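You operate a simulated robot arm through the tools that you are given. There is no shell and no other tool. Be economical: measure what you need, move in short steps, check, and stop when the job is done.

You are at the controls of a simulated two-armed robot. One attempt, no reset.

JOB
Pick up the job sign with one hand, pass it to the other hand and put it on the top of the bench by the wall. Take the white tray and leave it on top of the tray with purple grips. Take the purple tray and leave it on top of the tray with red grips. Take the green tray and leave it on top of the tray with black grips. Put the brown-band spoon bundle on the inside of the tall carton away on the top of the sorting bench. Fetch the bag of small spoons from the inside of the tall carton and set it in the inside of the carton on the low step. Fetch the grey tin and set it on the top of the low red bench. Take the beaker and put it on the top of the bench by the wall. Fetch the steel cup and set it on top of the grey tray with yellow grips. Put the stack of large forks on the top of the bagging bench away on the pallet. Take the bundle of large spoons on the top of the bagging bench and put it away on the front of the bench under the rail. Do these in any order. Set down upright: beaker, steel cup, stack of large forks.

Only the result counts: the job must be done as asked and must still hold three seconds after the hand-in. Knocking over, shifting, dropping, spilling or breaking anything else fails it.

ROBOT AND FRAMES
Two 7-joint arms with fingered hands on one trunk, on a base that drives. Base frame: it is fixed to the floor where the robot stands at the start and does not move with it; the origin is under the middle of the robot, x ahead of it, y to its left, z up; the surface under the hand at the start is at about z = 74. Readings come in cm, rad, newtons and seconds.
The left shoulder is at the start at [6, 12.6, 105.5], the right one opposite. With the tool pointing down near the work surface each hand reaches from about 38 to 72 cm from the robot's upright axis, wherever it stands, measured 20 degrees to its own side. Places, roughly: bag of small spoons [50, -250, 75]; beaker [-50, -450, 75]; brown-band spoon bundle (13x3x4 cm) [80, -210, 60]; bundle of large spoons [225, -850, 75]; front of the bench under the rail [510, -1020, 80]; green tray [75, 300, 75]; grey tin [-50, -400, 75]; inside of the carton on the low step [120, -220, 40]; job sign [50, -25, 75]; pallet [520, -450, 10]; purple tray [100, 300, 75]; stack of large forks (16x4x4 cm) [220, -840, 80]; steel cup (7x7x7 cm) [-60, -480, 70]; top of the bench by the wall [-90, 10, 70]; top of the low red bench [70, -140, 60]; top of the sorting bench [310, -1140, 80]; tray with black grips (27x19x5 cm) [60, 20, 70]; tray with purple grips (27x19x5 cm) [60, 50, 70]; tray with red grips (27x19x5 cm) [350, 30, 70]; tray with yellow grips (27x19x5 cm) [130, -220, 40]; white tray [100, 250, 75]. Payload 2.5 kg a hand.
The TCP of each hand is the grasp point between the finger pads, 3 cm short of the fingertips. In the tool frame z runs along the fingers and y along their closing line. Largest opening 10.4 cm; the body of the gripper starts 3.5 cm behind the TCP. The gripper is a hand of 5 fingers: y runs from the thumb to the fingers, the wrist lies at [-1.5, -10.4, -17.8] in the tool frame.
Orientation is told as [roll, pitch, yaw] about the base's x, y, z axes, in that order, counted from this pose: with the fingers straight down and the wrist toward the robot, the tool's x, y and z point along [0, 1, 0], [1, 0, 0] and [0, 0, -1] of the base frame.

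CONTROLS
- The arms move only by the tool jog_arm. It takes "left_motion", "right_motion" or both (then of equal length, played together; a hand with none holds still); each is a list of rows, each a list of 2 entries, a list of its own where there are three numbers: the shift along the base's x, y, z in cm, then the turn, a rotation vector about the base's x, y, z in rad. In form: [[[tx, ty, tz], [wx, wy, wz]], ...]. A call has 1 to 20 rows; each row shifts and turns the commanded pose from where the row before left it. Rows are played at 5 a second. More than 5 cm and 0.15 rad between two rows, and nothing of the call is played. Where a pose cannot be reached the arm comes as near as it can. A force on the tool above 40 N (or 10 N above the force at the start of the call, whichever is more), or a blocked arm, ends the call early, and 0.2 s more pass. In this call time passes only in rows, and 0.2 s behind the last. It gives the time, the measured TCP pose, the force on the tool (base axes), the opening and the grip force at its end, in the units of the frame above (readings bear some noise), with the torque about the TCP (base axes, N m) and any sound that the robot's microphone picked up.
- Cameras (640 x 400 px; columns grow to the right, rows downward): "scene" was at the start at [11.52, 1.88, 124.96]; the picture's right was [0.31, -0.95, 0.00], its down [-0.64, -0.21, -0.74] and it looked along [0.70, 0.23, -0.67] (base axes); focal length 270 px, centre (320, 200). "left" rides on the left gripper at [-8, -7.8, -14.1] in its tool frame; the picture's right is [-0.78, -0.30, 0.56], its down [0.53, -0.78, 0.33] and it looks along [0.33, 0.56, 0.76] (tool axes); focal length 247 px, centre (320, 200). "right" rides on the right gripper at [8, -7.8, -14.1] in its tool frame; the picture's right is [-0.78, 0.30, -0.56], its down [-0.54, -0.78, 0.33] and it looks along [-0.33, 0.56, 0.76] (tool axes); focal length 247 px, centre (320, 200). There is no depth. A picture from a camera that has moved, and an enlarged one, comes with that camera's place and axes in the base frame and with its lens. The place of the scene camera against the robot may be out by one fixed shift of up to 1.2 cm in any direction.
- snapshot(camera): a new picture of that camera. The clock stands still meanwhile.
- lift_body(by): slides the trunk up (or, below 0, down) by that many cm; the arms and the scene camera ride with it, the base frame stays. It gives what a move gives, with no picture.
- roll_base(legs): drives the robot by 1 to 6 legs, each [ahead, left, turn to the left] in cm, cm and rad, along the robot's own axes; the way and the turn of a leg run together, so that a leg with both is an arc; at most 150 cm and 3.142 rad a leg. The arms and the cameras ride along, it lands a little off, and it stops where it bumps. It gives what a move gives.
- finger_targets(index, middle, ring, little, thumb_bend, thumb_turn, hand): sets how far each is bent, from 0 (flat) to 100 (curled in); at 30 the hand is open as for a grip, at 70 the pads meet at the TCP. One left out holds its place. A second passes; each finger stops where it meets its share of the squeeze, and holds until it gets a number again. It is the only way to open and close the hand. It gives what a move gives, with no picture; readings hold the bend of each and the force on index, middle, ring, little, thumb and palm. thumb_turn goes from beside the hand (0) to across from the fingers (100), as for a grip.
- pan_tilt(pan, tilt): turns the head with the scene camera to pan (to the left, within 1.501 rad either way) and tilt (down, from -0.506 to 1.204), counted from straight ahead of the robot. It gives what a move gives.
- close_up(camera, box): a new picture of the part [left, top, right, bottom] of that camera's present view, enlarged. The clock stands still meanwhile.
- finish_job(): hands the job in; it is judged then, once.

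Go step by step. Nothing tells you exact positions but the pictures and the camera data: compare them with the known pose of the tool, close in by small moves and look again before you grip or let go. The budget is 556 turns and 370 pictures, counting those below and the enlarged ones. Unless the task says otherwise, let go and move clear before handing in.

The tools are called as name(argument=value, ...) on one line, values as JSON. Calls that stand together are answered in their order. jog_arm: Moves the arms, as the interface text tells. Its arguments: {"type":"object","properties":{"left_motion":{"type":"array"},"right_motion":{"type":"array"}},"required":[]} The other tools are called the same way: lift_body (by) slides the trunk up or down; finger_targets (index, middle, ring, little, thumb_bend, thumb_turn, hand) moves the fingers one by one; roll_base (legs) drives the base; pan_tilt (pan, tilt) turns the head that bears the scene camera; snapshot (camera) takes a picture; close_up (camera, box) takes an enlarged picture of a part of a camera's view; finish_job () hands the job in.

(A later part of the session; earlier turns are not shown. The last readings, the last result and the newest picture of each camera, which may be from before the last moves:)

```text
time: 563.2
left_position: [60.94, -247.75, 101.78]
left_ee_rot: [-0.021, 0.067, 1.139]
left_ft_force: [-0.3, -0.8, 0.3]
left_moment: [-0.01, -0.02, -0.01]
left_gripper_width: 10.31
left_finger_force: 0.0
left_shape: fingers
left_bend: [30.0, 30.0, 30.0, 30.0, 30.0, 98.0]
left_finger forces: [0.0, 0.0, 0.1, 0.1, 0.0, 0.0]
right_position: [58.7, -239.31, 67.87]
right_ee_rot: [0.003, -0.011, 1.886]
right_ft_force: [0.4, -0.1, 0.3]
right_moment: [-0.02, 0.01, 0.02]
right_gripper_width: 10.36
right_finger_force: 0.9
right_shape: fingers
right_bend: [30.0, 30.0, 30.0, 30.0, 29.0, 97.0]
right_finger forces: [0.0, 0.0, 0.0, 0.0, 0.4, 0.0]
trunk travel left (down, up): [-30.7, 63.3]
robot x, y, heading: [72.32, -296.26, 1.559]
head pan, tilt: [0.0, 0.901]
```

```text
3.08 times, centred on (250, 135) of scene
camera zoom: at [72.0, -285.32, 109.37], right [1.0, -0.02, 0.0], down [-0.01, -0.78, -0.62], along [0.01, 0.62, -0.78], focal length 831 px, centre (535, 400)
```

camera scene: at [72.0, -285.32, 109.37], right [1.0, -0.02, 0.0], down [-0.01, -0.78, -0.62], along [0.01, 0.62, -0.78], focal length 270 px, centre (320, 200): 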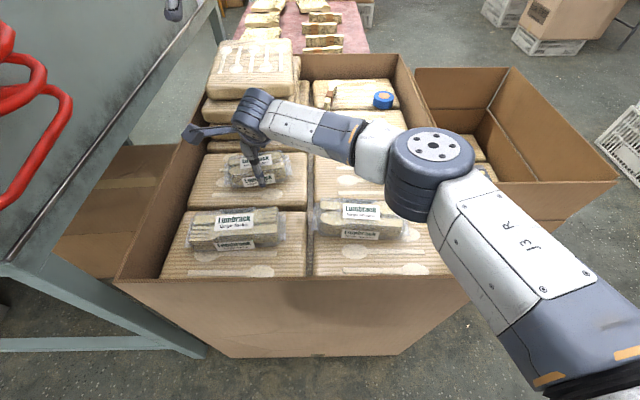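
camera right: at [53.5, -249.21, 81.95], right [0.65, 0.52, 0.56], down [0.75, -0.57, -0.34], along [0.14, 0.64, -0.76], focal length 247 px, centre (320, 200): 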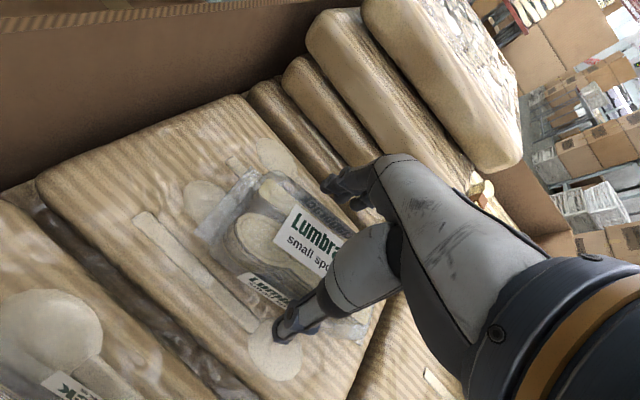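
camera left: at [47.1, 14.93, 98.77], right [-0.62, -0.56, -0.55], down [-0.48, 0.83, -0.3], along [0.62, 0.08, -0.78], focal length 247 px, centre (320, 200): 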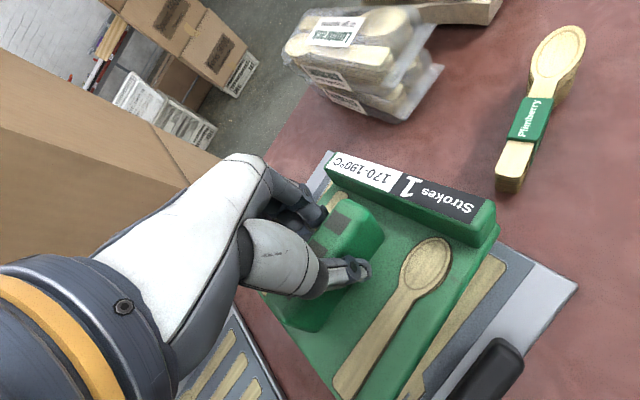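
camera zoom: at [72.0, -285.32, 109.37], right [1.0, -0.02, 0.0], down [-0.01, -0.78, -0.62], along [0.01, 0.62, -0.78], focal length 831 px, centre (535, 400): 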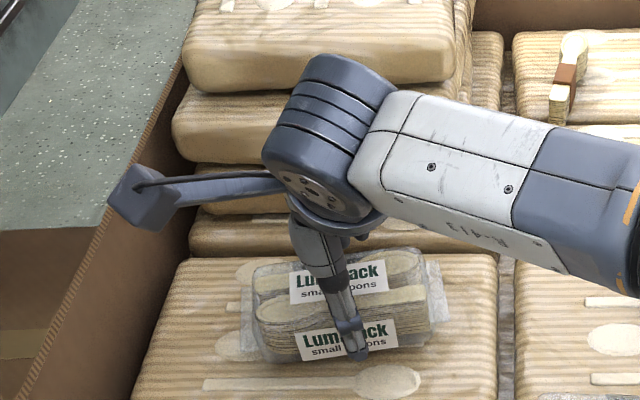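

The hand straddles the bag at the right height. Closing the right hand.

finger_targets(hand="right", index=70, middle=70, ring=70, little=70, thumb_bend=70)

lift_body(by=3)

snapshot(camera="right")

```text
time: 564.2
left_position: [61.04, -247.72, 101.95]
left_ee_rot: [-0.022, 0.071, 1.138]
left_ft_force: [0.5, -0.2, -0.3]
left_moment: [0.0, 0.01, 0.02]
left_gripper_width: 10.3
left_finger_force: 0.0
left_shape: fingers
left_bend: [30.0, 30.0, 30.0, 30.0, 30.0, 98.0]
left_finger forces: [0.0, 0.0, 0.1, 0.0, 0.0, 0.1]
right_position: [58.52, -239.21, 68.07]
right_ee_rot: [0.006, -0.013, 1.885]
right_ft_force: [-0.8, 0.3, 2.8]
right_moment: [0.12, 0.05, 0.05]
right_gripper_width: 7.6
right_finger_force: 30.3
right_shape: fingers
right_bend: [45.0, 55.0, 58.0, 63.0, 40.0, 91.0]
right_finger forces: [9.0, 7.2, 7.0, 8.0, 29.5, 0.1]
trunk travel left (down, up): [-30.7, 63.3]
robot x, y, heading: [72.33, -296.8, 1.55]
head pan, tilt: [0.0, 0.901]
```

```text
time: 564.9
left_position: [60.91, -247.64, 104.8]
left_ee_rot: [-0.021, 0.073, 1.137]
left_ft_force: [0.2, -0.3, 0.6]
left_moment: [0.0, -0.01, 0.0]
left_gripper_width: 10.27
left_finger_force: 0.0
left_shape: fingers
left_bend: [30.0, 30.0, 30.0, 30.0, 30.0, 98.0]
left_finger forces: [0.1, 0.0, 0.0, 0.0, 0.1, 0.0]
right_position: [58.62, -239.14, 70.93]
right_ee_rot: [0.004, -0.011, 1.883]
right_ft_force: [-0.1, 0.0, -1.0]
right_moment: [0.0, 0.03, -0.04]
right_gripper_width: 7.58
right_finger_force: 30.4
right_shape: fingers
right_bend: [45.0, 55.0, 58.0, 63.0, 40.0, 91.0]
right_finger forces: [9.0, 7.0, 6.8, 7.8, 29.8, 0.0]
trunk travel left (down, up): [-33.7, 60.3]
robot x, y, heading: [72.06, -296.45, 1.552]
head pan, tilt: [0.0, 0.901]
```

```text
196 pictures are left
camera right: at [53.51, -249.19, 84.93], right [0.65, 0.52, 0.56], down [0.75, -0.57, -0.34], along [0.14, 0.64, -0.76], focal length 247 px, centre (320, 200)
```

right: 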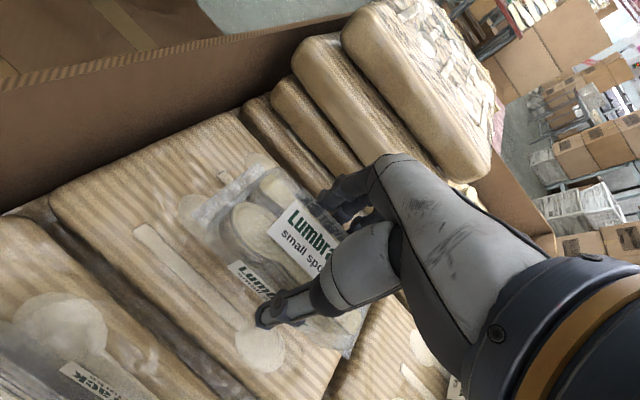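

The bag is held with 30 N. I'll lift it out, then drive around to the north side of the low carton (between it and the red bench), from where both cartons are reachable.

lift_body(by=30)

roll_base(legs=[[-22, 0, 0], [0, -112, 0], [148, 0, 0]])

pan_tilt(pan=0.9, tilt=0.7)

snapshot(camera="scene")

```text
time: 567.9
left_position: [60.9, -247.66, 134.95]
left_ee_rot: [-0.02, 0.071, 1.138]
left_ft_force: [0.0, -0.4, 0.5]
left_moment: [-0.03, -0.03, -0.03]
left_gripper_width: 10.3
left_finger_force: 0.1
left_shape: fingers
left_bend: [30.0, 30.0, 30.0, 30.0, 30.0, 98.0]
left_finger forces: [0.0, 0.0, 0.0, 0.0, 0.0, 0.1]
right_position: [58.59, -239.3, 100.85]
right_ee_rot: [0.002, -0.012, 1.883]
right_ft_force: [0.0, -0.3, -1.4]
right_moment: [0.02, 0.02, 0.02]
right_gripper_width: 7.61
right_finger_force: 29.4
right_shape: fingers
right_bend: [45.0, 55.0, 58.0, 63.0, 40.0, 91.0]
right_finger forces: [9.1, 7.0, 6.8, 7.8, 29.7, 0.1]
trunk travel left (down, up): [-63.7, 30.3]
robot x, y, heading: [72.09, -295.75, 1.551]
head pan, tilt: [0.0, 0.901]
```

```text
time: 581.8
left_position: [174.47, -128.14, 135.01]
left_ee_rot: [-0.023, 0.07, 1.147]
left_ft_force: [0.0, -0.3, -0.2]
left_moment: [-0.04, -0.02, 0.02]
left_gripper_width: 10.27
left_finger_force: 0.1
left_shape: fingers
left_bend: [30.0, 30.0, 30.0, 30.0, 30.0, 98.0]
left_finger forces: [0.0, 0.0, 0.0, 0.0, 0.1, 0.0]
right_position: [172.04, -119.64, 100.76]
right_ee_rot: [0.003, -0.012, 1.892]
right_ft_force: [0.1, 0.0, -1.2]
right_moment: [0.0, -0.02, -0.03]
right_gripper_width: 7.61
right_finger_force: 29.8
right_shape: fingers
right_bend: [45.0, 55.0, 58.0, 63.0, 40.0, 91.0]
right_finger forces: [9.0, 6.9, 6.7, 7.6, 28.8, 0.0]
trunk travel left (down, up): [-63.7, 30.3]
robot x, y, heading: [185.91, -176.83, 1.566]
head pan, tilt: [0.0, 0.901]
```

```text
time: 583.0
left_position: [174.5, -128.2, 134.88]
left_ee_rot: [-0.021, 0.07, 1.147]
left_ft_force: [0.4, 1.5, -0.3]
left_moment: [-0.01, -0.01, 0.01]
left_gripper_width: 10.27
left_finger_force: 0.1
left_shape: fingers
left_bend: [30.0, 30.0, 30.0, 30.0, 30.0, 98.0]
left_finger forces: [0.0, 0.0, 0.0, 0.0, 0.0, 0.0]
right_position: [171.96, -119.77, 100.86]
right_ee_rot: [0.004, -0.011, 1.892]
right_ft_force: [0.1, -0.1, -1.0]
right_moment: [-0.02, 0.0, -0.01]
right_gripper_width: 7.6
right_finger_force: 29.8
right_shape: fingers
right_bend: [45.0, 55.0, 58.0, 63.0, 40.0, 91.0]
right_finger forces: [9.0, 6.9, 6.9, 7.8, 28.9, 0.0]
trunk travel left (down, up): [-63.7, 30.3]
robot x, y, heading: [186.3, -176.37, 1.56]
head pan, tilt: [0.901, 0.7]
```

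```text
195 pictures are left
camera scene: at [179.15, -167.82, 143.98], right [0.63, 0.78, 0.0], down [0.5, -0.4, -0.76], along [-0.59, 0.48, -0.64], focal length 270 px, centre (320, 200)
```

scene: 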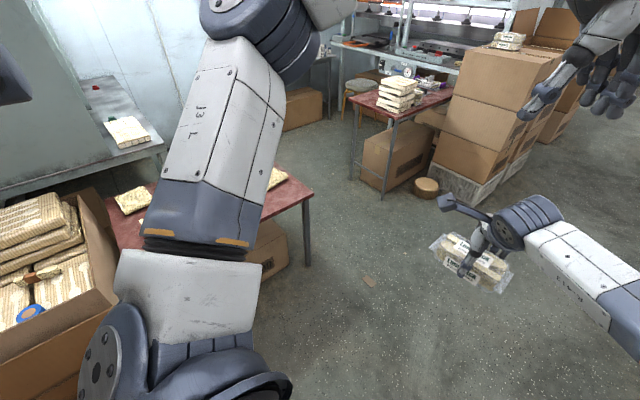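

Turning left through west to face south, then sidestepping to x≈128.

roll_base(legs=[[0, 0, 1.57], [0, 0, 1.57], [-12, 0, 0], [0, -56, 0]])

pan_tilt(pan=0, tilt=0.95)

snapshot(camera="scene")

```text
time: 594.6
left_position: [141.92, -212.06, 134.94]
left_ee_rot: [-0.02, 0.072, -2.004]
left_ft_force: [-0.5, 0.4, 0.8]
left_moment: [0.01, 0.0, -0.04]
left_gripper_width: 10.25
left_finger_force: 0.0
left_shape: fingers
left_bend: [30.0, 30.0, 30.0, 30.0, 30.0, 98.0]
left_finger forces: [0.0, 0.1, 0.0, 0.0, 0.1, 0.0]
right_position: [144.32, -220.43, 100.81]
right_ee_rot: [0.003, -0.012, -1.259]
right_ft_force: [-0.6, -0.5, -0.8]
right_moment: [-0.02, 0.0, -0.03]
right_gripper_width: 7.54
right_finger_force: 28.4
right_shape: fingers
right_bend: [46.0, 55.0, 58.0, 63.0, 40.0, 91.0]
right_finger forces: [8.5, 6.6, 6.5, 7.2, 27.9, 0.0]
trunk travel left (down, up): [-63.7, 30.3]
robot x, y, heading: [130.82, -164.04, -1.589]
head pan, tilt: [0.901, 0.7]
```

```text
time: 595.9
left_position: [141.91, -212.03, 134.77]
left_ee_rot: [-0.021, 0.072, -2.004]
left_ft_force: [0.6, 0.5, -0.4]
left_moment: [0.04, 0.01, -0.02]
left_gripper_width: 10.28
left_finger_force: 0.1
left_shape: fingers
left_bend: [30.0, 30.0, 30.0, 30.0, 30.0, 98.0]
left_finger forces: [0.0, 0.1, 0.1, 0.0, 0.1, 0.0]
right_position: [144.38, -220.5, 100.84]
right_ee_rot: [0.004, -0.012, -1.258]
right_ft_force: [0.0, 0.4, 0.2]
right_moment: [-0.04, 0.01, 0.0]
right_gripper_width: 7.52
right_finger_force: 28.4
right_shape: fingers
right_bend: [46.0, 55.0, 58.0, 63.0, 40.0, 91.0]
right_finger forces: [8.6, 6.4, 6.5, 7.1, 27.8, 0.0]
trunk travel left (down, up): [-63.7, 30.3]
robot x, y, heading: [130.6, -164.02, -1.586]
head pan, tilt: [0.0, 0.949]
```

```text
194 pictures are left
camera scene: at [130.1, -175.5, 142.01], right [-1.0, 0.02, 0.0], down [0.01, 0.81, -0.58], along [-0.01, -0.58, -0.81], focal length 270 px, centre (320, 200)
```

scene: 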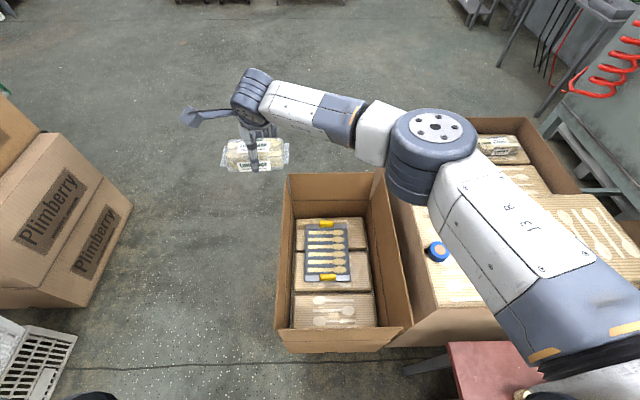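

I have a clear view into the low carton: three blocks, the yellow-grip tray on the middle (centre ≈[126, -227], z≈31), rim z≈63. I'll place the bag on the free north block near [124, -203]; since it's deep, I'll tilt the hand so the forearm comes from above. First re-pose in the air.

jog_arm(right_motion=[[[-3.4, 2.7, 0], [0, 0, -0.052]], [[-3.4, 2.7, 0], [0, 0, -0.052]], [[-3.4, 2.7, 0], [0, 0, -0.052]], [[-3.4, 2.7, 0], [0, 0, -0.052]], [[-3.4, 2.7, 0], [0, 0, -0.052]], [[-3.4, 2.7, 0], [0, 0, -0.052]], [[0, 0, 0], [0.13, 0, 0]], [[0, 0, 0], [0.13, 0, 0]], [[0, 0, 0], [0.13, 0, 0]], [[0, 0, 0], [0.13, 0, 0]]])

snapshot(camera="scene")

snapshot(camera="right")

```text
time: 598.0
left_position: [141.9, -212.19, 134.86]
left_ee_rot: [-0.02, 0.071, -2.004]
left_ft_force: [0.3, 0.2, -0.1]
left_moment: [-0.02, 0.01, 0.0]
left_gripper_width: 10.27
left_finger_force: 0.1
left_shape: fingers
left_bend: [30.0, 30.0, 30.0, 30.0, 30.0, 98.0]
left_finger forces: [0.0, 0.1, 0.1, 0.1, 0.0, 0.0]
right_position: [123.83, -204.24, 100.91]
right_ee_rot: [0.005, 0.512, -1.569]
right_ft_force: [-0.8, -0.5, -0.7]
right_moment: [0.0, 0.0, -0.06]
right_gripper_width: 7.52
right_finger_force: 27.3
right_shape: fingers
right_bend: [46.0, 55.0, 59.0, 63.0, 41.0, 91.0]
right_finger forces: [8.3, 6.3, 6.4, 7.0, 26.7, 0.1]
trunk travel left (down, up): [-63.7, 30.3]
robot x, y, heading: [130.66, -163.9, -1.591]
head pan, tilt: [0.0, 0.949]
```

```text
193 pictures are left
camera scene: at [130.09, -175.52, 142.01], right [-1.0, 0.02, 0.0], down [0.01, 0.81, -0.58], along [-0.01, -0.58, -0.81], focal length 270 px, centre (320, 200)
```

scene: 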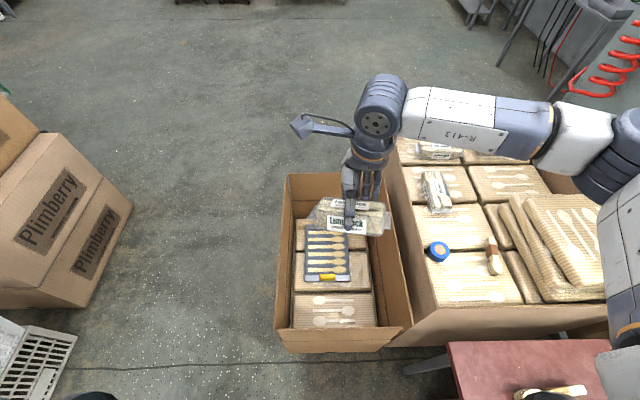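

```text
192 pictures are left
camera right: at [131.87, -204.34, 117.06], right [-0.78, -0.53, 0.34], down [-0.53, 0.84, 0.09], along [-0.33, -0.11, -0.94], focal length 247 px, centre (320, 200)
```

right: 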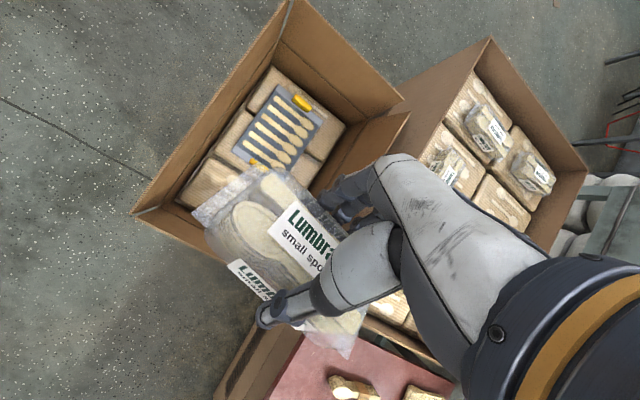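

The tilt works, but the forearm is still horizontal. I'll move 8 cm closer, lower the trunk by 20, and then extend the arm downward so the forearm steepens.

roll_base(legs=[[7, 0, 0]])

jog_arm(right_motion=[[[0, 2, 0], [0, 0, 0]], [[0, 2, 0], [0, 0, 0]], [[0, 2, 0], [0, 0, 0]]])

lift_body(by=-18)

jog_arm(right_motion=[[[0, 0, -3], [0, 0, 0]], [[0, 0, -3], [0, 0, 0]], [[0, 0, -3], [0, 0, 0]]])

snapshot(camera="scene")

```text
time: 599.1
left_position: [141.8, -218.87, 134.78]
left_ee_rot: [-0.021, 0.071, -2.004]
left_ft_force: [0.1, -0.2, 0.0]
left_moment: [0.02, 0.02, 0.01]
left_gripper_width: 10.27
left_finger_force: 0.1
left_shape: fingers
left_bend: [30.0, 30.0, 30.0, 30.0, 30.0, 98.0]
left_finger forces: [0.1, 0.1, 0.0, 0.0, 0.0, 0.1]
right_position: [123.7, -211.02, 100.81]
right_ee_rot: [0.003, 0.511, -1.57]
right_ft_force: [-0.2, 0.2, -0.9]
right_moment: [-0.02, -0.01, 0.03]
right_gripper_width: 7.5
right_finger_force: 27.4
right_shape: fingers
right_bend: [46.0, 55.0, 59.0, 63.0, 41.0, 91.0]
right_finger forces: [8.2, 6.3, 6.4, 7.1, 26.8, 0.1]
trunk travel left (down, up): [-63.7, 30.3]
robot x, y, heading: [130.83, -170.16, -1.588]
head pan, tilt: [0.0, 0.949]
```

```text
time: 599.9
left_position: [141.82, -218.74, 134.98]
left_ee_rot: [-0.021, 0.071, -2.006]
left_ft_force: [-0.4, -0.6, 0.2]
left_moment: [0.01, 0.0, 0.03]
left_gripper_width: 10.3
left_finger_force: 0.1
left_shape: fingers
left_bend: [30.0, 30.0, 30.0, 30.0, 30.0, 98.0]
left_finger forces: [0.0, 0.0, 0.0, 0.0, 0.0, 0.0]
right_position: [123.67, -205.09, 101.05]
right_ee_rot: [0.004, 0.507, -1.572]
right_ft_force: [-0.2, 0.3, -0.9]
right_moment: [-0.02, -0.01, -0.04]
right_gripper_width: 7.49
right_finger_force: 27.6
right_shape: fingers
right_bend: [46.0, 55.0, 59.0, 63.0, 41.0, 91.0]
right_finger forces: [8.3, 6.4, 6.3, 7.0, 26.8, 0.0]
trunk travel left (down, up): [-63.7, 30.3]
robot x, y, heading: [130.72, -170.17, -1.589]
head pan, tilt: [0.0, 0.949]
```

```text
time: 601.9
left_position: [141.79, -218.89, 116.85]
left_ee_rot: [-0.022, 0.069, -2.008]
left_ft_force: [-0.1, -0.7, 1.4]
left_moment: [0.0, 0.01, 0.0]
left_gripper_width: 10.29
left_finger_force: 0.0
left_shape: fingers
left_bend: [30.0, 30.0, 30.0, 30.0, 30.0, 98.0]
left_finger forces: [0.0, 0.1, 0.0, 0.0, 0.0, 0.1]
right_position: [123.71, -204.99, 82.92]
right_ee_rot: [0.004, 0.509, -1.572]
right_ft_force: [0.7, 0.8, -0.3]
right_moment: [-0.05, 0.0, -0.02]
right_gripper_width: 7.51
right_finger_force: 27.3
right_shape: fingers
right_bend: [46.0, 55.0, 59.0, 63.0, 41.0, 91.0]
right_finger forces: [8.3, 6.2, 6.3, 7.0, 26.6, 0.0]
trunk travel left (down, up): [-45.7, 48.3]
robot x, y, heading: [130.63, -170.27, -1.589]
head pan, tilt: [0.0, 0.949]
```

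```text
time: 602.7
left_position: [141.8, -218.82, 116.83]
left_ee_rot: [-0.021, 0.07, -2.005]
left_ft_force: [0.4, 0.2, 0.4]
left_moment: [0.01, -0.01, 0.01]
left_gripper_width: 10.28
left_finger_force: 0.0
left_shape: fingers
left_bend: [30.0, 30.0, 30.0, 30.0, 30.0, 98.0]
left_finger forces: [0.0, 0.0, 0.1, 0.1, 0.0, 0.1]
right_position: [123.69, -205.25, 74.03]
right_ee_rot: [0.006, 0.506, -1.569]
right_ft_force: [-0.8, -0.1, -0.4]
right_moment: [-0.03, -0.03, -0.03]
right_gripper_width: 7.5
right_finger_force: 27.7
right_shape: fingers
right_bend: [46.0, 55.0, 59.0, 63.0, 41.0, 91.0]
right_finger forces: [8.3, 6.2, 6.3, 7.0, 26.8, 0.1]
trunk travel left (down, up): [-45.7, 48.3]
robot x, y, heading: [130.23, -170.24, -1.585]
head pan, tilt: [0.0, 0.949]
```

```text
191 pictures are left
camera scene: at [129.96, -182.34, 124.01], right [-1.0, 0.02, 0.0], down [0.01, 0.81, -0.58], along [-0.01, -0.58, -0.81], focal length 270 px, centre (320, 200)
```

scene: 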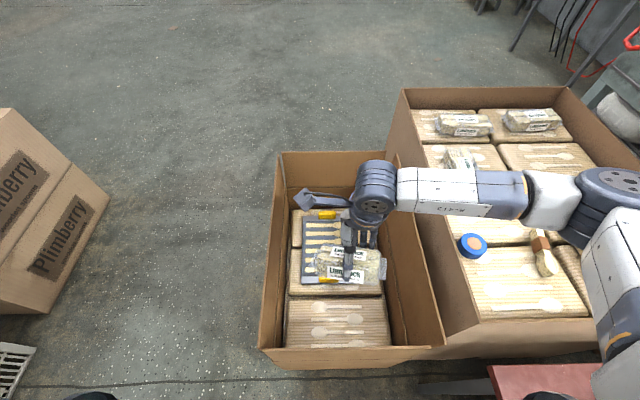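

The forearm still goes out level to the west. I'll raise the trunk and let the hand extend downward instead, to force a steep forearm.

lift_body(by=22)

jog_arm(right_motion=[[[0, 0, -4], [0, 0, 0]], [[0, 0, -4], [0, 0, 0]], [[0, 0, -4], [0, 0, 0]], [[0, 0, -4], [0, 0, 0]], [[0, 0, -4], [0, 0, 0]], [[0, 0, -4], [0, 0, 0]]])

snapshot(camera="scene")

```text
time: 605.0
left_position: [141.63, -218.83, 138.83]
left_ee_rot: [-0.023, 0.069, -2.006]
left_ft_force: [0.4, 0.6, 0.5]
left_moment: [0.01, 0.0, -0.02]
left_gripper_width: 10.27
left_finger_force: 0.0
left_shape: fingers
left_bend: [30.0, 30.0, 30.0, 30.0, 30.0, 98.0]
left_finger forces: [0.0, 0.0, 0.0, 0.1, 0.1, 0.0]
right_position: [123.78, -205.25, 96.12]
right_ee_rot: [0.003, 0.508, -1.571]
right_ft_force: [-0.4, -0.7, -1.6]
right_moment: [-0.05, -0.02, 0.02]
right_gripper_width: 7.5
right_finger_force: 27.0
right_shape: fingers
right_bend: [46.0, 55.0, 59.0, 63.0, 41.0, 91.0]
right_finger forces: [8.2, 6.3, 6.4, 6.9, 26.3, 0.1]
trunk travel left (down, up): [-67.7, 26.3]
robot x, y, heading: [130.12, -170.68, -1.588]
head pan, tilt: [0.0, 0.949]
```

```text
time: 606.4
left_position: [141.83, -218.79, 138.89]
left_ee_rot: [-0.02, 0.071, -2.005]
left_ft_force: [-0.6, -1.4, -0.1]
left_moment: [0.03, 0.0, 0.0]
left_gripper_width: 10.27
left_finger_force: 0.1
left_shape: fingers
left_bend: [30.0, 30.0, 30.0, 30.0, 30.0, 98.0]
left_finger forces: [0.0, 0.0, 0.0, 0.0, 0.1, 0.1]
right_position: [123.8, -205.28, 72.2]
right_ee_rot: [0.003, 0.508, -1.569]
right_ft_force: [0.5, 1.0, -1.0]
right_moment: [-0.03, -0.04, -0.01]
right_gripper_width: 7.49
right_finger_force: 26.8
right_shape: fingers
right_bend: [46.0, 55.0, 59.0, 64.0, 41.0, 91.0]
right_finger forces: [8.4, 6.3, 6.4, 6.9, 26.6, 0.0]
trunk travel left (down, up): [-67.7, 26.3]
robot x, y, heading: [130.39, -170.58, -1.589]
head pan, tilt: [0.0, 0.949]
```

```text
190 pictures are left
camera scene: at [129.99, -182.34, 146.01], right [-1.0, 0.02, 0.0], down [0.01, 0.81, -0.58], along [-0.01, -0.58, -0.81], focal length 270 px, centre (320, 200)
```

scene: 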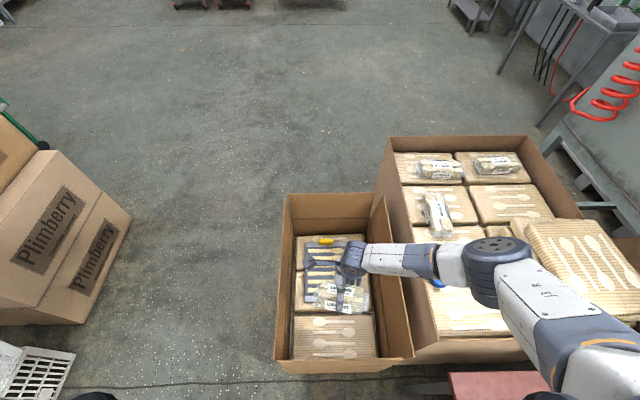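

Full reach so far. Continuing 11 cm down straightens the arm toward full extension; then the trunk can lower it in.

jog_arm(right_motion=[[[0, 0, -3], [0, 0, 0]], [[0, 0, -3], [0, 0, 0]], [[0, 0, -3], [0, 0, 0]], [[0, 0, -2], [0, 0, 0]]])

snapshot(camera="scene")

```text
time: 607.4
left_position: [141.79, -218.82, 138.84]
left_ee_rot: [-0.02, 0.072, -2.007]
left_ft_force: [0.4, -1.6, 0.0]
left_moment: [-0.06, 0.02, 0.01]
left_gripper_width: 10.28
left_finger_force: 0.1
left_shape: fingers
left_bend: [30.0, 30.0, 30.0, 30.0, 30.0, 98.0]
left_finger forces: [0.0, 0.0, 0.1, 0.1, 0.0, 0.0]
right_position: [123.47, -204.78, 63.77]
right_ee_rot: [0.005, 0.51, -1.569]
right_ft_force: [-0.3, 0.0, -0.5]
right_moment: [0.0, 0.0, 0.01]
right_gripper_width: 7.46
right_finger_force: 26.6
right_shape: fingers
right_bend: [46.0, 56.0, 59.0, 64.0, 41.0, 91.0]
right_finger forces: [8.2, 6.1, 6.3, 6.9, 26.2, 0.0]
right hand out of reach, approached as far as the arm can: row 3, 4
trunk travel left (down, up): [-67.7, 26.3]
robot x, y, heading: [130.67, -170.42, -1.586]
head pan, tilt: [0.0, 0.949]
```

```text
189 pictures are left
camera scene: at [129.95, -182.33, 146.01], right [-1.0, 0.02, 0.0], down [0.01, 0.81, -0.58], along [-0.01, -0.58, -0.81], focal length 270 px, centre (320, 200)
```

scene: 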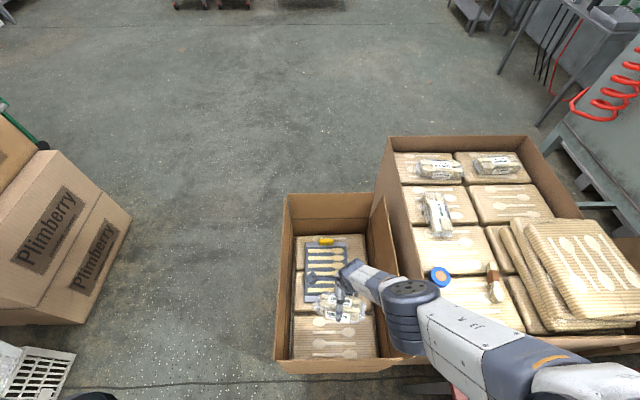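

The arm is nearly straight now. Shifting 4 cm east for wall clearance and lowering the trunk 16, then looking.

roll_base(legs=[[0, 4, 0]])

lift_body(by=-14)

snapshot(camera="scene")

snapshot(camera="right")

```text
time: 608.3
left_position: [145.86, -218.89, 138.85]
left_ee_rot: [-0.023, 0.07, -2.005]
left_ft_force: [0.2, -0.2, -0.1]
left_moment: [-0.03, 0.05, 0.0]
left_gripper_width: 10.32
left_finger_force: 0.0
left_shape: fingers
left_bend: [30.0, 30.0, 30.0, 30.0, 30.0, 98.0]
left_finger forces: [0.0, 0.1, 0.0, 0.0, 0.1, 0.0]
right_position: [127.4, -204.88, 63.68]
right_ee_rot: [0.003, 0.509, -1.572]
right_ft_force: [-0.2, 0.0, -0.5]
right_moment: [0.0, 0.03, -0.03]
right_gripper_width: 7.48
right_finger_force: 26.6
right_shape: fingers
right_bend: [46.0, 56.0, 59.0, 64.0, 41.0, 91.0]
right_finger forces: [8.2, 6.0, 6.2, 6.9, 26.1, 0.0]
trunk travel left (down, up): [-67.7, 26.3]
robot x, y, heading: [134.93, -170.45, -1.592]
head pan, tilt: [0.0, 0.949]
```

```text
time: 609.9
left_position: [145.78, -218.91, 124.89]
left_ee_rot: [-0.021, 0.069, -2.006]
left_ft_force: [0.1, 0.8, -0.4]
left_moment: [-0.02, -0.04, -0.03]
left_gripper_width: 10.29
left_finger_force: 0.1
left_shape: fingers
left_bend: [30.0, 30.0, 30.0, 30.0, 30.0, 98.0]
left_finger forces: [0.1, 0.0, 0.1, 0.1, 0.0, 0.0]
right_position: [127.51, -204.81, 49.68]
right_ee_rot: [0.004, 0.508, -1.57]
right_ft_force: [0.1, 0.5, -0.9]
right_moment: [0.01, 0.02, 0.01]
right_gripper_width: 7.51
right_finger_force: 27.3
right_shape: fingers
right_bend: [46.0, 56.0, 59.0, 64.0, 41.0, 91.0]
right_finger forces: [8.3, 6.1, 6.2, 6.8, 26.2, 0.1]
trunk travel left (down, up): [-53.7, 40.3]
robot x, y, heading: [134.87, -170.7, -1.589]
head pan, tilt: [0.0, 0.949]
```

```text
188 pictures are left
camera scene: at [133.96, -182.39, 132.01], right [-1.0, 0.02, 0.0], down [0.01, 0.81, -0.58], along [-0.01, -0.58, -0.81], focal length 270 px, centre (320, 200)
```

scene: 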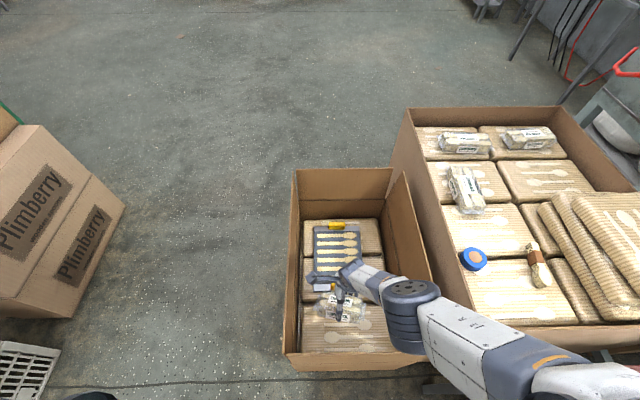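

```text
187 pictures are left
camera right: at [135.42, -204.95, 65.82], right [-0.78, -0.53, 0.34], down [-0.53, 0.84, 0.09], along [-0.33, -0.11, -0.94], focal length 247 px, centre (320, 200)
```

right: 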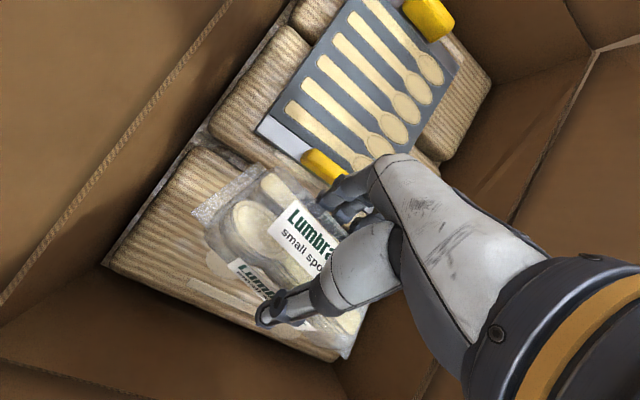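

The hand is inside; the camera bracket is near the east wall, so I'll shift 2 cm west and lower 6 more.

roll_base(legs=[[0, -2, 0]])

lift_body(by=-6)

snapshot(camera="right")

snapshot(camera="scene")

```text
time: 610.7
left_position: [143.62, -218.8, 124.82]
left_ee_rot: [-0.021, 0.068, -2.006]
left_ft_force: [-0.7, -0.6, -0.6]
left_moment: [-0.01, -0.02, 0.03]
left_gripper_width: 10.28
left_finger_force: 0.1
left_shape: fingers
left_bend: [30.0, 30.0, 30.0, 30.0, 30.0, 98.0]
left_finger forces: [0.0, 0.0, 0.1, 0.0, 0.1, 0.0]
right_position: [125.45, -204.82, 49.7]
right_ee_rot: [0.005, 0.507, -1.57]
right_ft_force: [-0.1, 1.0, -1.4]
right_moment: [0.0, 0.0, 0.01]
right_gripper_width: 7.5
right_finger_force: 26.6
right_shape: fingers
right_bend: [46.0, 56.0, 59.0, 64.0, 41.0, 91.0]
right_finger forces: [8.2, 6.0, 6.4, 6.7, 26.1, 0.0]
trunk travel left (down, up): [-53.7, 40.3]
robot x, y, heading: [132.91, -170.36, -1.591]
head pan, tilt: [0.0, 0.949]
```

```text
time: 611.7
left_position: [143.78, -218.9, 118.96]
left_ee_rot: [-0.021, 0.07, -2.006]
left_ft_force: [0.7, -0.9, 0.6]
left_moment: [0.03, 0.0, 0.01]
left_gripper_width: 10.28
left_finger_force: 0.2
left_shape: fingers
left_bend: [30.0, 30.0, 30.0, 30.0, 30.0, 98.0]
left_finger forces: [0.0, 0.0, 0.1, 0.1, 0.0, 0.1]
right_position: [125.39, -204.85, 43.71]
right_ee_rot: [0.002, 0.508, -1.571]
right_ft_force: [0.3, -0.4, -0.9]
right_moment: [-0.01, -0.02, -0.03]
right_gripper_width: 7.49
right_finger_force: 26.9
right_shape: fingers
right_bend: [46.0, 56.0, 59.0, 64.0, 41.0, 91.0]
right_finger forces: [8.2, 6.2, 6.3, 6.8, 26.1, 0.1]
trunk travel left (down, up): [-47.7, 46.3]
robot x, y, heading: [132.21, -170.24, -1.59]
head pan, tilt: [0.0, 0.949]
```

```text
186 pictures are left
camera right: at [133.43, -204.91, 59.81], right [-0.78, -0.53, 0.34], down [-0.53, 0.84, 0.09], along [-0.33, -0.11, -0.94], focal length 247 px, centre (320, 200)
```

right: 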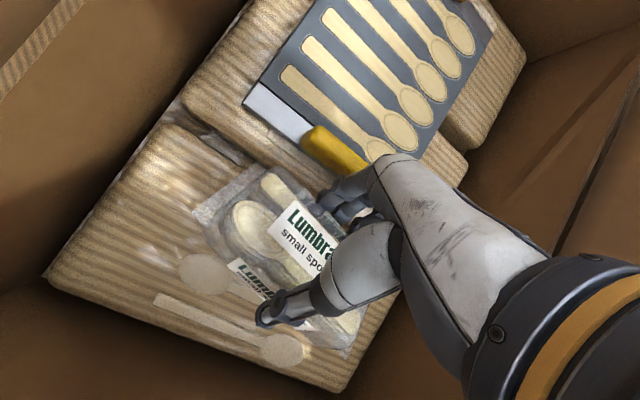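

```text
185 pictures are left
camera scene: at [131.96, -182.36, 126.01], right [-1.0, 0.02, 0.0], down [0.01, 0.81, -0.58], along [-0.01, -0.58, -0.81], focal length 270 px, centre (320, 200)
```

scene: 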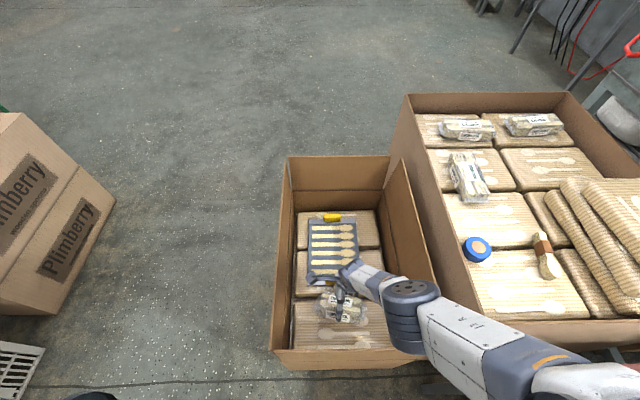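

Fingers are near the yellow grip; backing 2.5 cm north and lowering 3.

roll_base(legs=[[-2.5, 0, 0]])

lift_body(by=-3)

snapshot(camera="right")

close_up(camera="scene", box=[260, 200, 460, 390])

```text
time: 612.5
left_position: [143.89, -216.3, 118.89]
left_ee_rot: [-0.022, 0.07, -2.005]
left_ft_force: [-0.3, -0.1, 0.6]
left_moment: [-0.01, 0.02, 0.03]
left_gripper_width: 10.29
left_finger_force: 0.1
left_shape: fingers
left_bend: [30.0, 30.0, 30.0, 30.0, 30.0, 98.0]
left_finger forces: [0.1, 0.1, 0.0, 0.0, 0.0, 0.0]
right_position: [125.52, -202.26, 43.68]
right_ee_rot: [0.005, 0.508, -1.57]
right_ft_force: [-0.2, -0.2, -1.1]
right_moment: [-0.05, -0.03, -0.03]
right_gripper_width: 7.47
right_finger_force: 26.4
right_shape: fingers
right_bend: [46.0, 56.0, 59.0, 64.0, 41.0, 91.0]
right_finger forces: [8.1, 6.1, 6.3, 6.8, 26.2, 0.0]
trunk travel left (down, up): [-47.7, 46.3]
robot x, y, heading: [132.53, -167.93, -1.587]
head pan, tilt: [0.0, 0.949]
```

```text
time: 613.3
left_position: [143.8, -216.21, 115.89]
left_ee_rot: [-0.021, 0.069, -2.005]
left_ft_force: [0.6, -0.3, -0.2]
left_moment: [-0.03, 0.04, 0.02]
left_gripper_width: 10.3
left_finger_force: 0.0
left_shape: fingers
left_bend: [30.0, 30.0, 30.0, 30.0, 30.0, 98.0]
left_finger forces: [0.0, 0.0, 0.1, 0.1, 0.0, 0.1]
right_position: [125.64, -202.36, 40.81]
right_ee_rot: [0.006, 0.505, -1.569]
right_ft_force: [-0.4, 6.1, 30.6]
right_moment: [0.31, 0.07, 0.08]
right_gripper_width: 8.14
right_finger_force: 27.8
right_shape: fingers
right_bend: [49.0, 58.0, 62.0, 68.0, 33.0, 92.0]
right_finger forces: [4.9, 5.0, 4.9, 2.8, 37.1, 0.1]
trunk travel left (down, up): [-44.7, 49.3]
robot x, y, heading: [132.69, -167.8, -1.591]
head pan, tilt: [0.0, 0.949]
```

```text
184 pictures are left
camera right: at [133.59, -202.42, 56.97], right [-0.78, -0.53, 0.34], down [-0.53, 0.84, 0.08], along [-0.33, -0.12, -0.94], focal length 247 px, centre (320, 200)
```

right: 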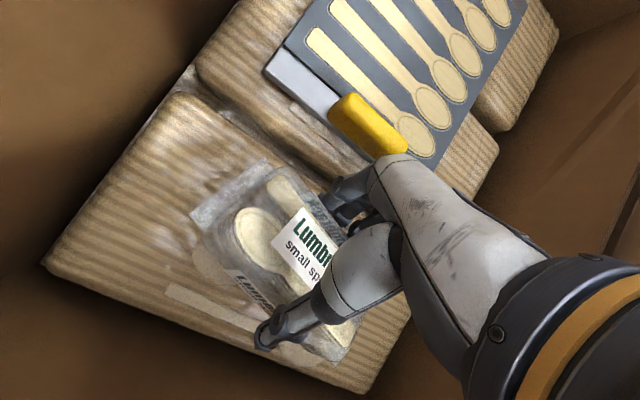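

```text
2.11 times, centred on (360, 295) of scene
camera zoom: at [132.04, -179.72, 123.06], right [-1.0, 0.02, 0.0], down [0.01, 0.81, -0.58], along [-0.01, -0.58, -0.81], focal length 569 px, centre (236, 0)
```

zoom: 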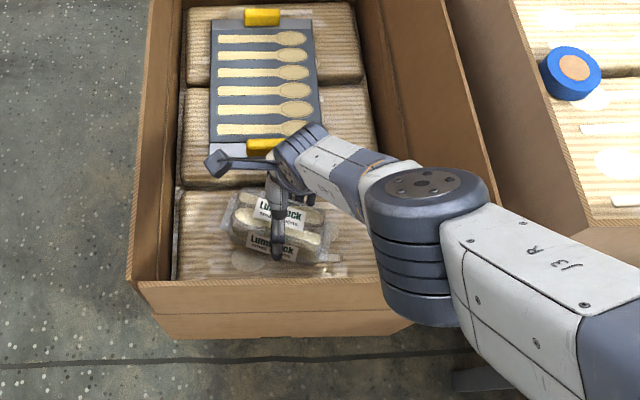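

The bag's lower edge rests on the block (30 N). I'll ease 0.6 cm and open slowly.

lift_body(by=0.6)

finger_targets(hand="right", index=36, middle=36, ring=36, little=36, thumb_bend=32)

finger_targets(hand="right", index=28, middle=28, ring=28, little=28, thumb_bend=26)

snapshot(camera="right")

```text
time: 613.8
left_position: [143.83, -216.37, 116.5]
left_ee_rot: [-0.02, 0.071, -2.005]
left_ft_force: [0.0, -0.9, 0.9]
left_moment: [-0.02, -0.01, -0.02]
left_gripper_width: 10.29
left_finger_force: 0.1
left_shape: fingers
left_bend: [30.0, 30.0, 30.0, 30.0, 30.0, 98.0]
left_finger forces: [0.1, 0.0, 0.0, 0.0, 0.0, 0.0]
right_position: [125.48, -202.25, 41.28]
right_ee_rot: [0.004, 0.508, -1.57]
right_ft_force: [0.5, 0.9, 3.5]
right_moment: [0.06, -0.07, 0.02]
right_gripper_width: 7.92
right_finger_force: 25.3
right_shape: fingers
right_bend: [47.0, 56.0, 60.0, 65.0, 37.0, 92.0]
right_finger forces: [7.6, 6.3, 6.1, 4.3, 25.4, 0.1]
trunk travel left (down, up): [-45.3, 48.7]
robot x, y, heading: [132.59, -168.09, -1.591]
head pan, tilt: [0.0, 0.949]
```

```text
time: 614.8
left_position: [143.83, -216.35, 116.43]
left_ee_rot: [-0.021, 0.069, -2.005]
left_ft_force: [0.2, 0.2, -0.2]
left_moment: [-0.02, -0.03, 0.0]
left_gripper_width: 10.29
left_finger_force: 0.2
left_shape: fingers
left_bend: [30.0, 30.0, 30.0, 30.0, 30.0, 98.0]
left_finger forces: [0.0, 0.0, 0.1, 0.0, 0.0, 0.1]
right_position: [125.43, -202.25, 41.3]
right_ee_rot: [0.003, 0.507, -1.571]
right_ft_force: [-0.3, 2.8, 9.5]
right_moment: [-0.08, 0.0, 0.04]
right_gripper_width: 8.75
right_finger_force: 4.6
right_shape: fingers
right_bend: [41.0, 39.0, 37.0, 36.0, 32.0, 97.0]
right_finger forces: [5.1, 3.5, 0.5, 0.0, 0.0, 0.1]
trunk travel left (down, up): [-45.3, 48.7]
robot x, y, heading: [132.42, -167.88, -1.591]
head pan, tilt: [0.0, 0.949]
```

```text
time: 615.8
left_position: [143.78, -216.15, 116.56]
left_ee_rot: [-0.021, 0.068, -2.006]
left_ft_force: [-0.2, 0.6, -0.9]
left_moment: [-0.02, 0.01, 0.03]
left_gripper_width: 10.32
left_finger_force: 0.1
left_shape: fingers
left_bend: [30.0, 30.0, 30.0, 30.0, 30.0, 98.0]
left_finger forces: [0.0, 0.1, 0.0, 0.0, 0.1, 0.0]
right_position: [125.47, -202.42, 41.36]
right_ee_rot: [0.006, 0.506, -1.57]
right_ft_force: [-0.6, 7.4, 28.8]
right_moment: [-0.58, 0.14, -0.06]
right_gripper_width: 9.6
right_finger_force: 14.4
right_shape: fingers
right_bend: [37.0, 33.0, 32.0, 28.0, 26.0, 97.0]
right_finger forces: [15.2, 7.0, 6.6, 0.1, 0.0, 0.1]
trunk travel left (down, up): [-45.3, 48.7]
robot x, y, heading: [132.58, -168.27, -1.587]
head pan, tilt: [0.0, 0.949]
```

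```text
182 pictures are left
camera right: at [133.51, -202.42, 57.53], right [-0.78, -0.53, 0.34], down [-0.53, 0.84, 0.08], along [-0.33, -0.12, -0.94], focal length 247 px, centre (320, 200)
```

right: 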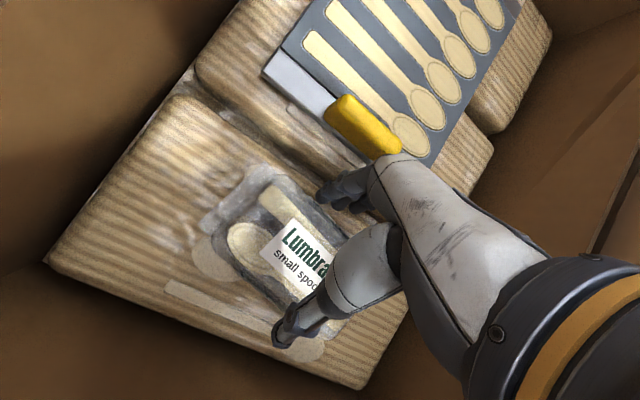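

The bag lies flat on the block; the opening fingers press on something, so I'll rise gently.

lift_body(by=2)

lift_body(by=8)

snapshot(camera="right")

```text
time: 616.5
left_position: [143.76, -216.43, 118.46]
left_ee_rot: [-0.021, 0.07, -2.003]
left_ft_force: [-0.1, 0.3, -0.5]
left_moment: [-0.01, 0.0, 0.01]
left_gripper_width: 10.31
left_finger_force: 0.1
left_shape: fingers
left_bend: [30.0, 30.0, 30.0, 30.0, 30.0, 98.0]
left_finger forces: [0.1, 0.0, 0.1, 0.0, 0.1, 0.0]
right_position: [125.45, -202.36, 43.23]
right_ee_rot: [0.002, 0.509, -1.572]
right_ft_force: [0.8, 0.2, 0.1]
right_moment: [-0.01, -0.02, 0.0]
right_gripper_width: 10.88
right_finger_force: 0.1
right_shape: fingers
right_bend: [28.0, 28.0, 28.0, 28.0, 26.0, 97.0]
right_finger forces: [0.0, 0.1, 0.0, 0.0, 0.0, 0.0]
trunk travel left (down, up): [-47.3, 46.7]
robot x, y, heading: [132.21, -168.14, -1.59]
head pan, tilt: [0.0, 0.949]
```

```text
time: 617.7
left_position: [143.77, -216.3, 126.37]
left_ee_rot: [-0.022, 0.069, -2.005]
left_ft_force: [0.0, 0.2, -0.8]
left_moment: [0.04, 0.01, 0.0]
left_gripper_width: 10.31
left_finger_force: 0.0
left_shape: fingers
left_bend: [30.0, 30.0, 30.0, 30.0, 30.0, 98.0]
left_finger forces: [0.0, 0.1, 0.0, 0.0, 0.1, 0.1]
right_position: [125.66, -202.28, 51.24]
right_ee_rot: [0.004, 0.508, -1.572]
right_ft_force: [0.0, -0.2, -0.2]
right_moment: [-0.02, -0.01, 0.01]
right_gripper_width: 10.91
right_finger_force: 0.1
right_shape: fingers
right_bend: [28.0, 28.0, 28.0, 28.0, 26.0, 97.0]
right_finger forces: [0.0, 0.0, 0.0, 0.1, 0.0, 0.1]
trunk travel left (down, up): [-55.3, 38.7]
robot x, y, heading: [132.54, -168.02, -1.59]
head pan, tilt: [0.0, 0.949]
```

```text
181 pictures are left
camera right: at [133.48, -202.44, 67.41], right [-0.78, -0.53, 0.34], down [-0.53, 0.84, 0.09], along [-0.33, -0.11, -0.94], focal length 247 px, centre (320, 200)
```

right: 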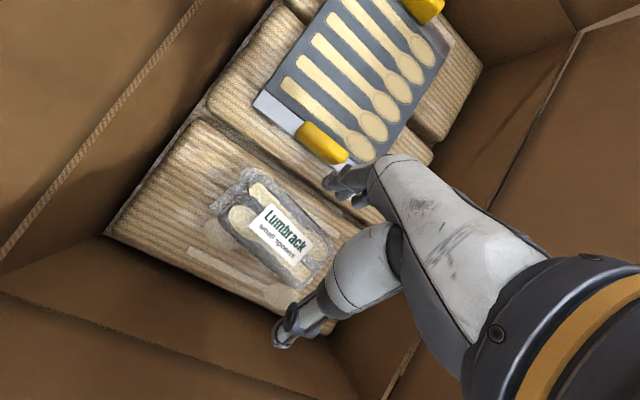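

The bag of small spoons is in the carton on the step. Now I'll rise, level the right hand, and reposition for the brown-band bundle (about [76, -209, 65]) with the left hand: robot at (124, -160), heading about -2.75.

lift_body(by=25)

jog_arm(right_motion=[[[0, 0, 4], [-0.13, 0, 0]], [[0, 0, 4], [-0.13, 0, 0]], [[0, 0, 4], [-0.13, 0, 0]], [[0, 0, 4], [-0.12, 0, 0]], [[0, 0, 3], [0, 0, 0]]])

roll_base(legs=[[-9, -8, 0], [0, 0, -1.16]])

pan_tilt(pan=0.3, tilt=0.8)

snapshot(camera="scene")

```text
time: 620.3
left_position: [143.76, -216.3, 151.54]
left_ee_rot: [-0.022, 0.069, -2.005]
left_ft_force: [0.0, 0.0, 0.4]
left_moment: [-0.03, -0.01, -0.01]
left_gripper_width: 10.28
left_finger_force: 0.0
left_shape: fingers
left_bend: [30.0, 30.0, 30.0, 30.0, 30.0, 98.0]
left_finger forces: [0.0, 0.0, 0.0, 0.0, 0.0, 0.0]
right_position: [125.49, -202.26, 76.33]
right_ee_rot: [0.003, 0.507, -1.571]
right_ft_force: [0.1, -0.1, 0.8]
right_moment: [0.0, 0.01, 0.01]
right_gripper_width: 10.91
right_finger_force: 0.0
right_shape: fingers
right_bend: [28.0, 28.0, 28.0, 28.0, 26.0, 97.0]
right_finger forces: [0.0, 0.0, 0.0, 0.0, 0.0, 0.0]
trunk travel left (down, up): [-80.3, 13.7]
robot x, y, heading: [132.41, -168.01, -1.591]
head pan, tilt: [0.0, 0.949]
```

```text
time: 621.5
left_position: [143.86, -216.48, 151.47]
left_ee_rot: [-0.022, 0.069, -2.006]
left_ft_force: [-0.2, -0.4, -0.2]
left_moment: [-0.03, 0.0, -0.01]
left_gripper_width: 10.31
left_finger_force: 0.1
left_shape: fingers
left_bend: [30.0, 30.0, 30.0, 30.0, 30.0, 98.0]
left_finger forces: [0.1, 0.1, 0.0, 0.0, 0.0, 0.0]
right_position: [127.39, -203.37, 96.03]
right_ee_rot: [0.005, -0.003, -1.571]
right_ft_force: [0.0, 0.0, 0.7]
right_moment: [-0.01, 0.02, 0.01]
right_gripper_width: 10.91
right_finger_force: 0.1
right_shape: fingers
right_bend: [28.0, 28.0, 28.0, 28.0, 26.0, 98.0]
right_finger forces: [0.0, 0.0, 0.0, 0.0, 0.0, 0.0]
right hand out of reach, approached as far as the arm can: row 4
trunk travel left (down, up): [-80.3, 13.7]
robot x, y, heading: [132.66, -168.19, -1.592]
head pan, tilt: [0.0, 0.949]
```

```text
time: 625.6
left_position: [85.18, -188.82, 151.49]
left_ee_rot: [-0.021, 0.07, 3.133]
left_ft_force: [0.6, 0.4, -0.5]
left_moment: [0.0, -0.01, 0.0]
left_gripper_width: 10.29
left_finger_force: 0.0
left_shape: fingers
left_bend: [30.0, 30.0, 30.0, 30.0, 30.0, 98.0]
left_finger forces: [0.0, 0.1, 0.0, 0.0, 0.0, 0.1]
right_position: [90.21, -168.5, 95.92]
right_ee_rot: [0.003, 0.0, -2.718]
right_ft_force: [-1.0, -0.5, -0.3]
right_moment: [0.03, -0.03, -0.01]
right_gripper_width: 10.91
right_finger_force: 0.1
right_shape: fingers
right_bend: [28.0, 28.0, 28.0, 28.0, 26.0, 98.0]
right_finger forces: [0.0, 0.0, 0.1, 0.0, 0.0, 0.0]
trunk travel left (down, up): [-80.3, 13.7]
robot x, y, heading: [124.66, -158.71, -2.733]
head pan, tilt: [0.0, 0.949]
```

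```text
time: 626.4
left_position: [85.15, -188.77, 151.53]
left_ee_rot: [-0.021, 0.069, 3.131]
left_ft_force: [0.7, -0.3, 0.1]
left_moment: [0.03, -0.02, 0.01]
left_gripper_width: 10.28
left_finger_force: 0.0
left_shape: fingers
left_bend: [30.0, 30.0, 30.0, 30.0, 30.0, 98.0]
left_finger forces: [0.0, 0.0, 0.1, 0.0, 0.0, 0.0]
right_position: [90.17, -168.41, 96.09]
right_ee_rot: [0.003, -0.002, -2.718]
right_ft_force: [-0.3, -1.5, -0.4]
right_moment: [0.02, 0.0, 0.0]
right_gripper_width: 10.93
right_finger_force: 0.0
right_shape: fingers
right_bend: [28.0, 28.0, 28.0, 28.0, 26.0, 98.0]
right_finger forces: [0.0, 0.1, 0.1, 0.0, 0.0, 0.0]
trunk travel left (down, up): [-80.3, 13.7]
robot x, y, heading: [124.57, -158.85, -2.733]
head pan, tilt: [0.3, 0.799]
```

```text
180 pictures are left
camera scene: at [114.46, -166.14, 159.76], right [-0.65, 0.76, 0.0], down [0.55, 0.47, -0.7], along [-0.53, -0.45, -0.72], focal length 270 px, centre (320, 200)
```

scene: 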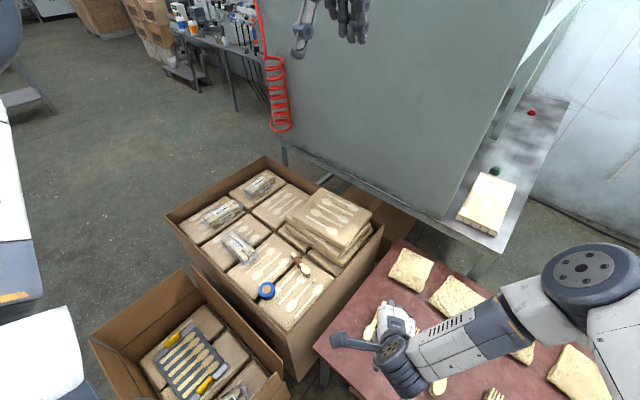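

Zooming on the brown-band bundle.

close_up(camera="scene", box=[250, 230, 350, 310])

```text
5.00 times, centred on (300, 270) of scene
camera zoom: at [114.46, -166.14, 159.76], right [-0.65, 0.76, 0.0], down [0.55, 0.47, -0.7], along [-0.53, -0.45, -0.72], focal length 1351 px, centre (420, -150)
```

zoom: 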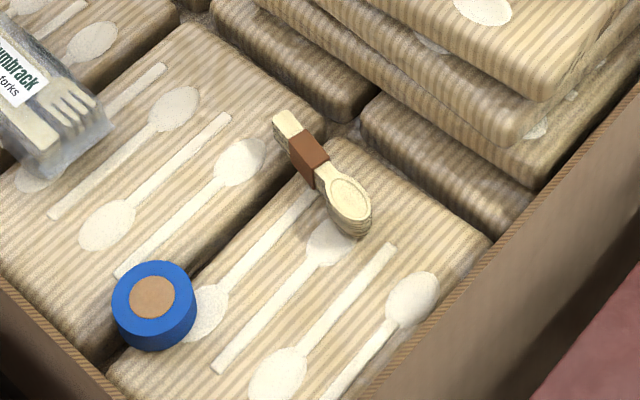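

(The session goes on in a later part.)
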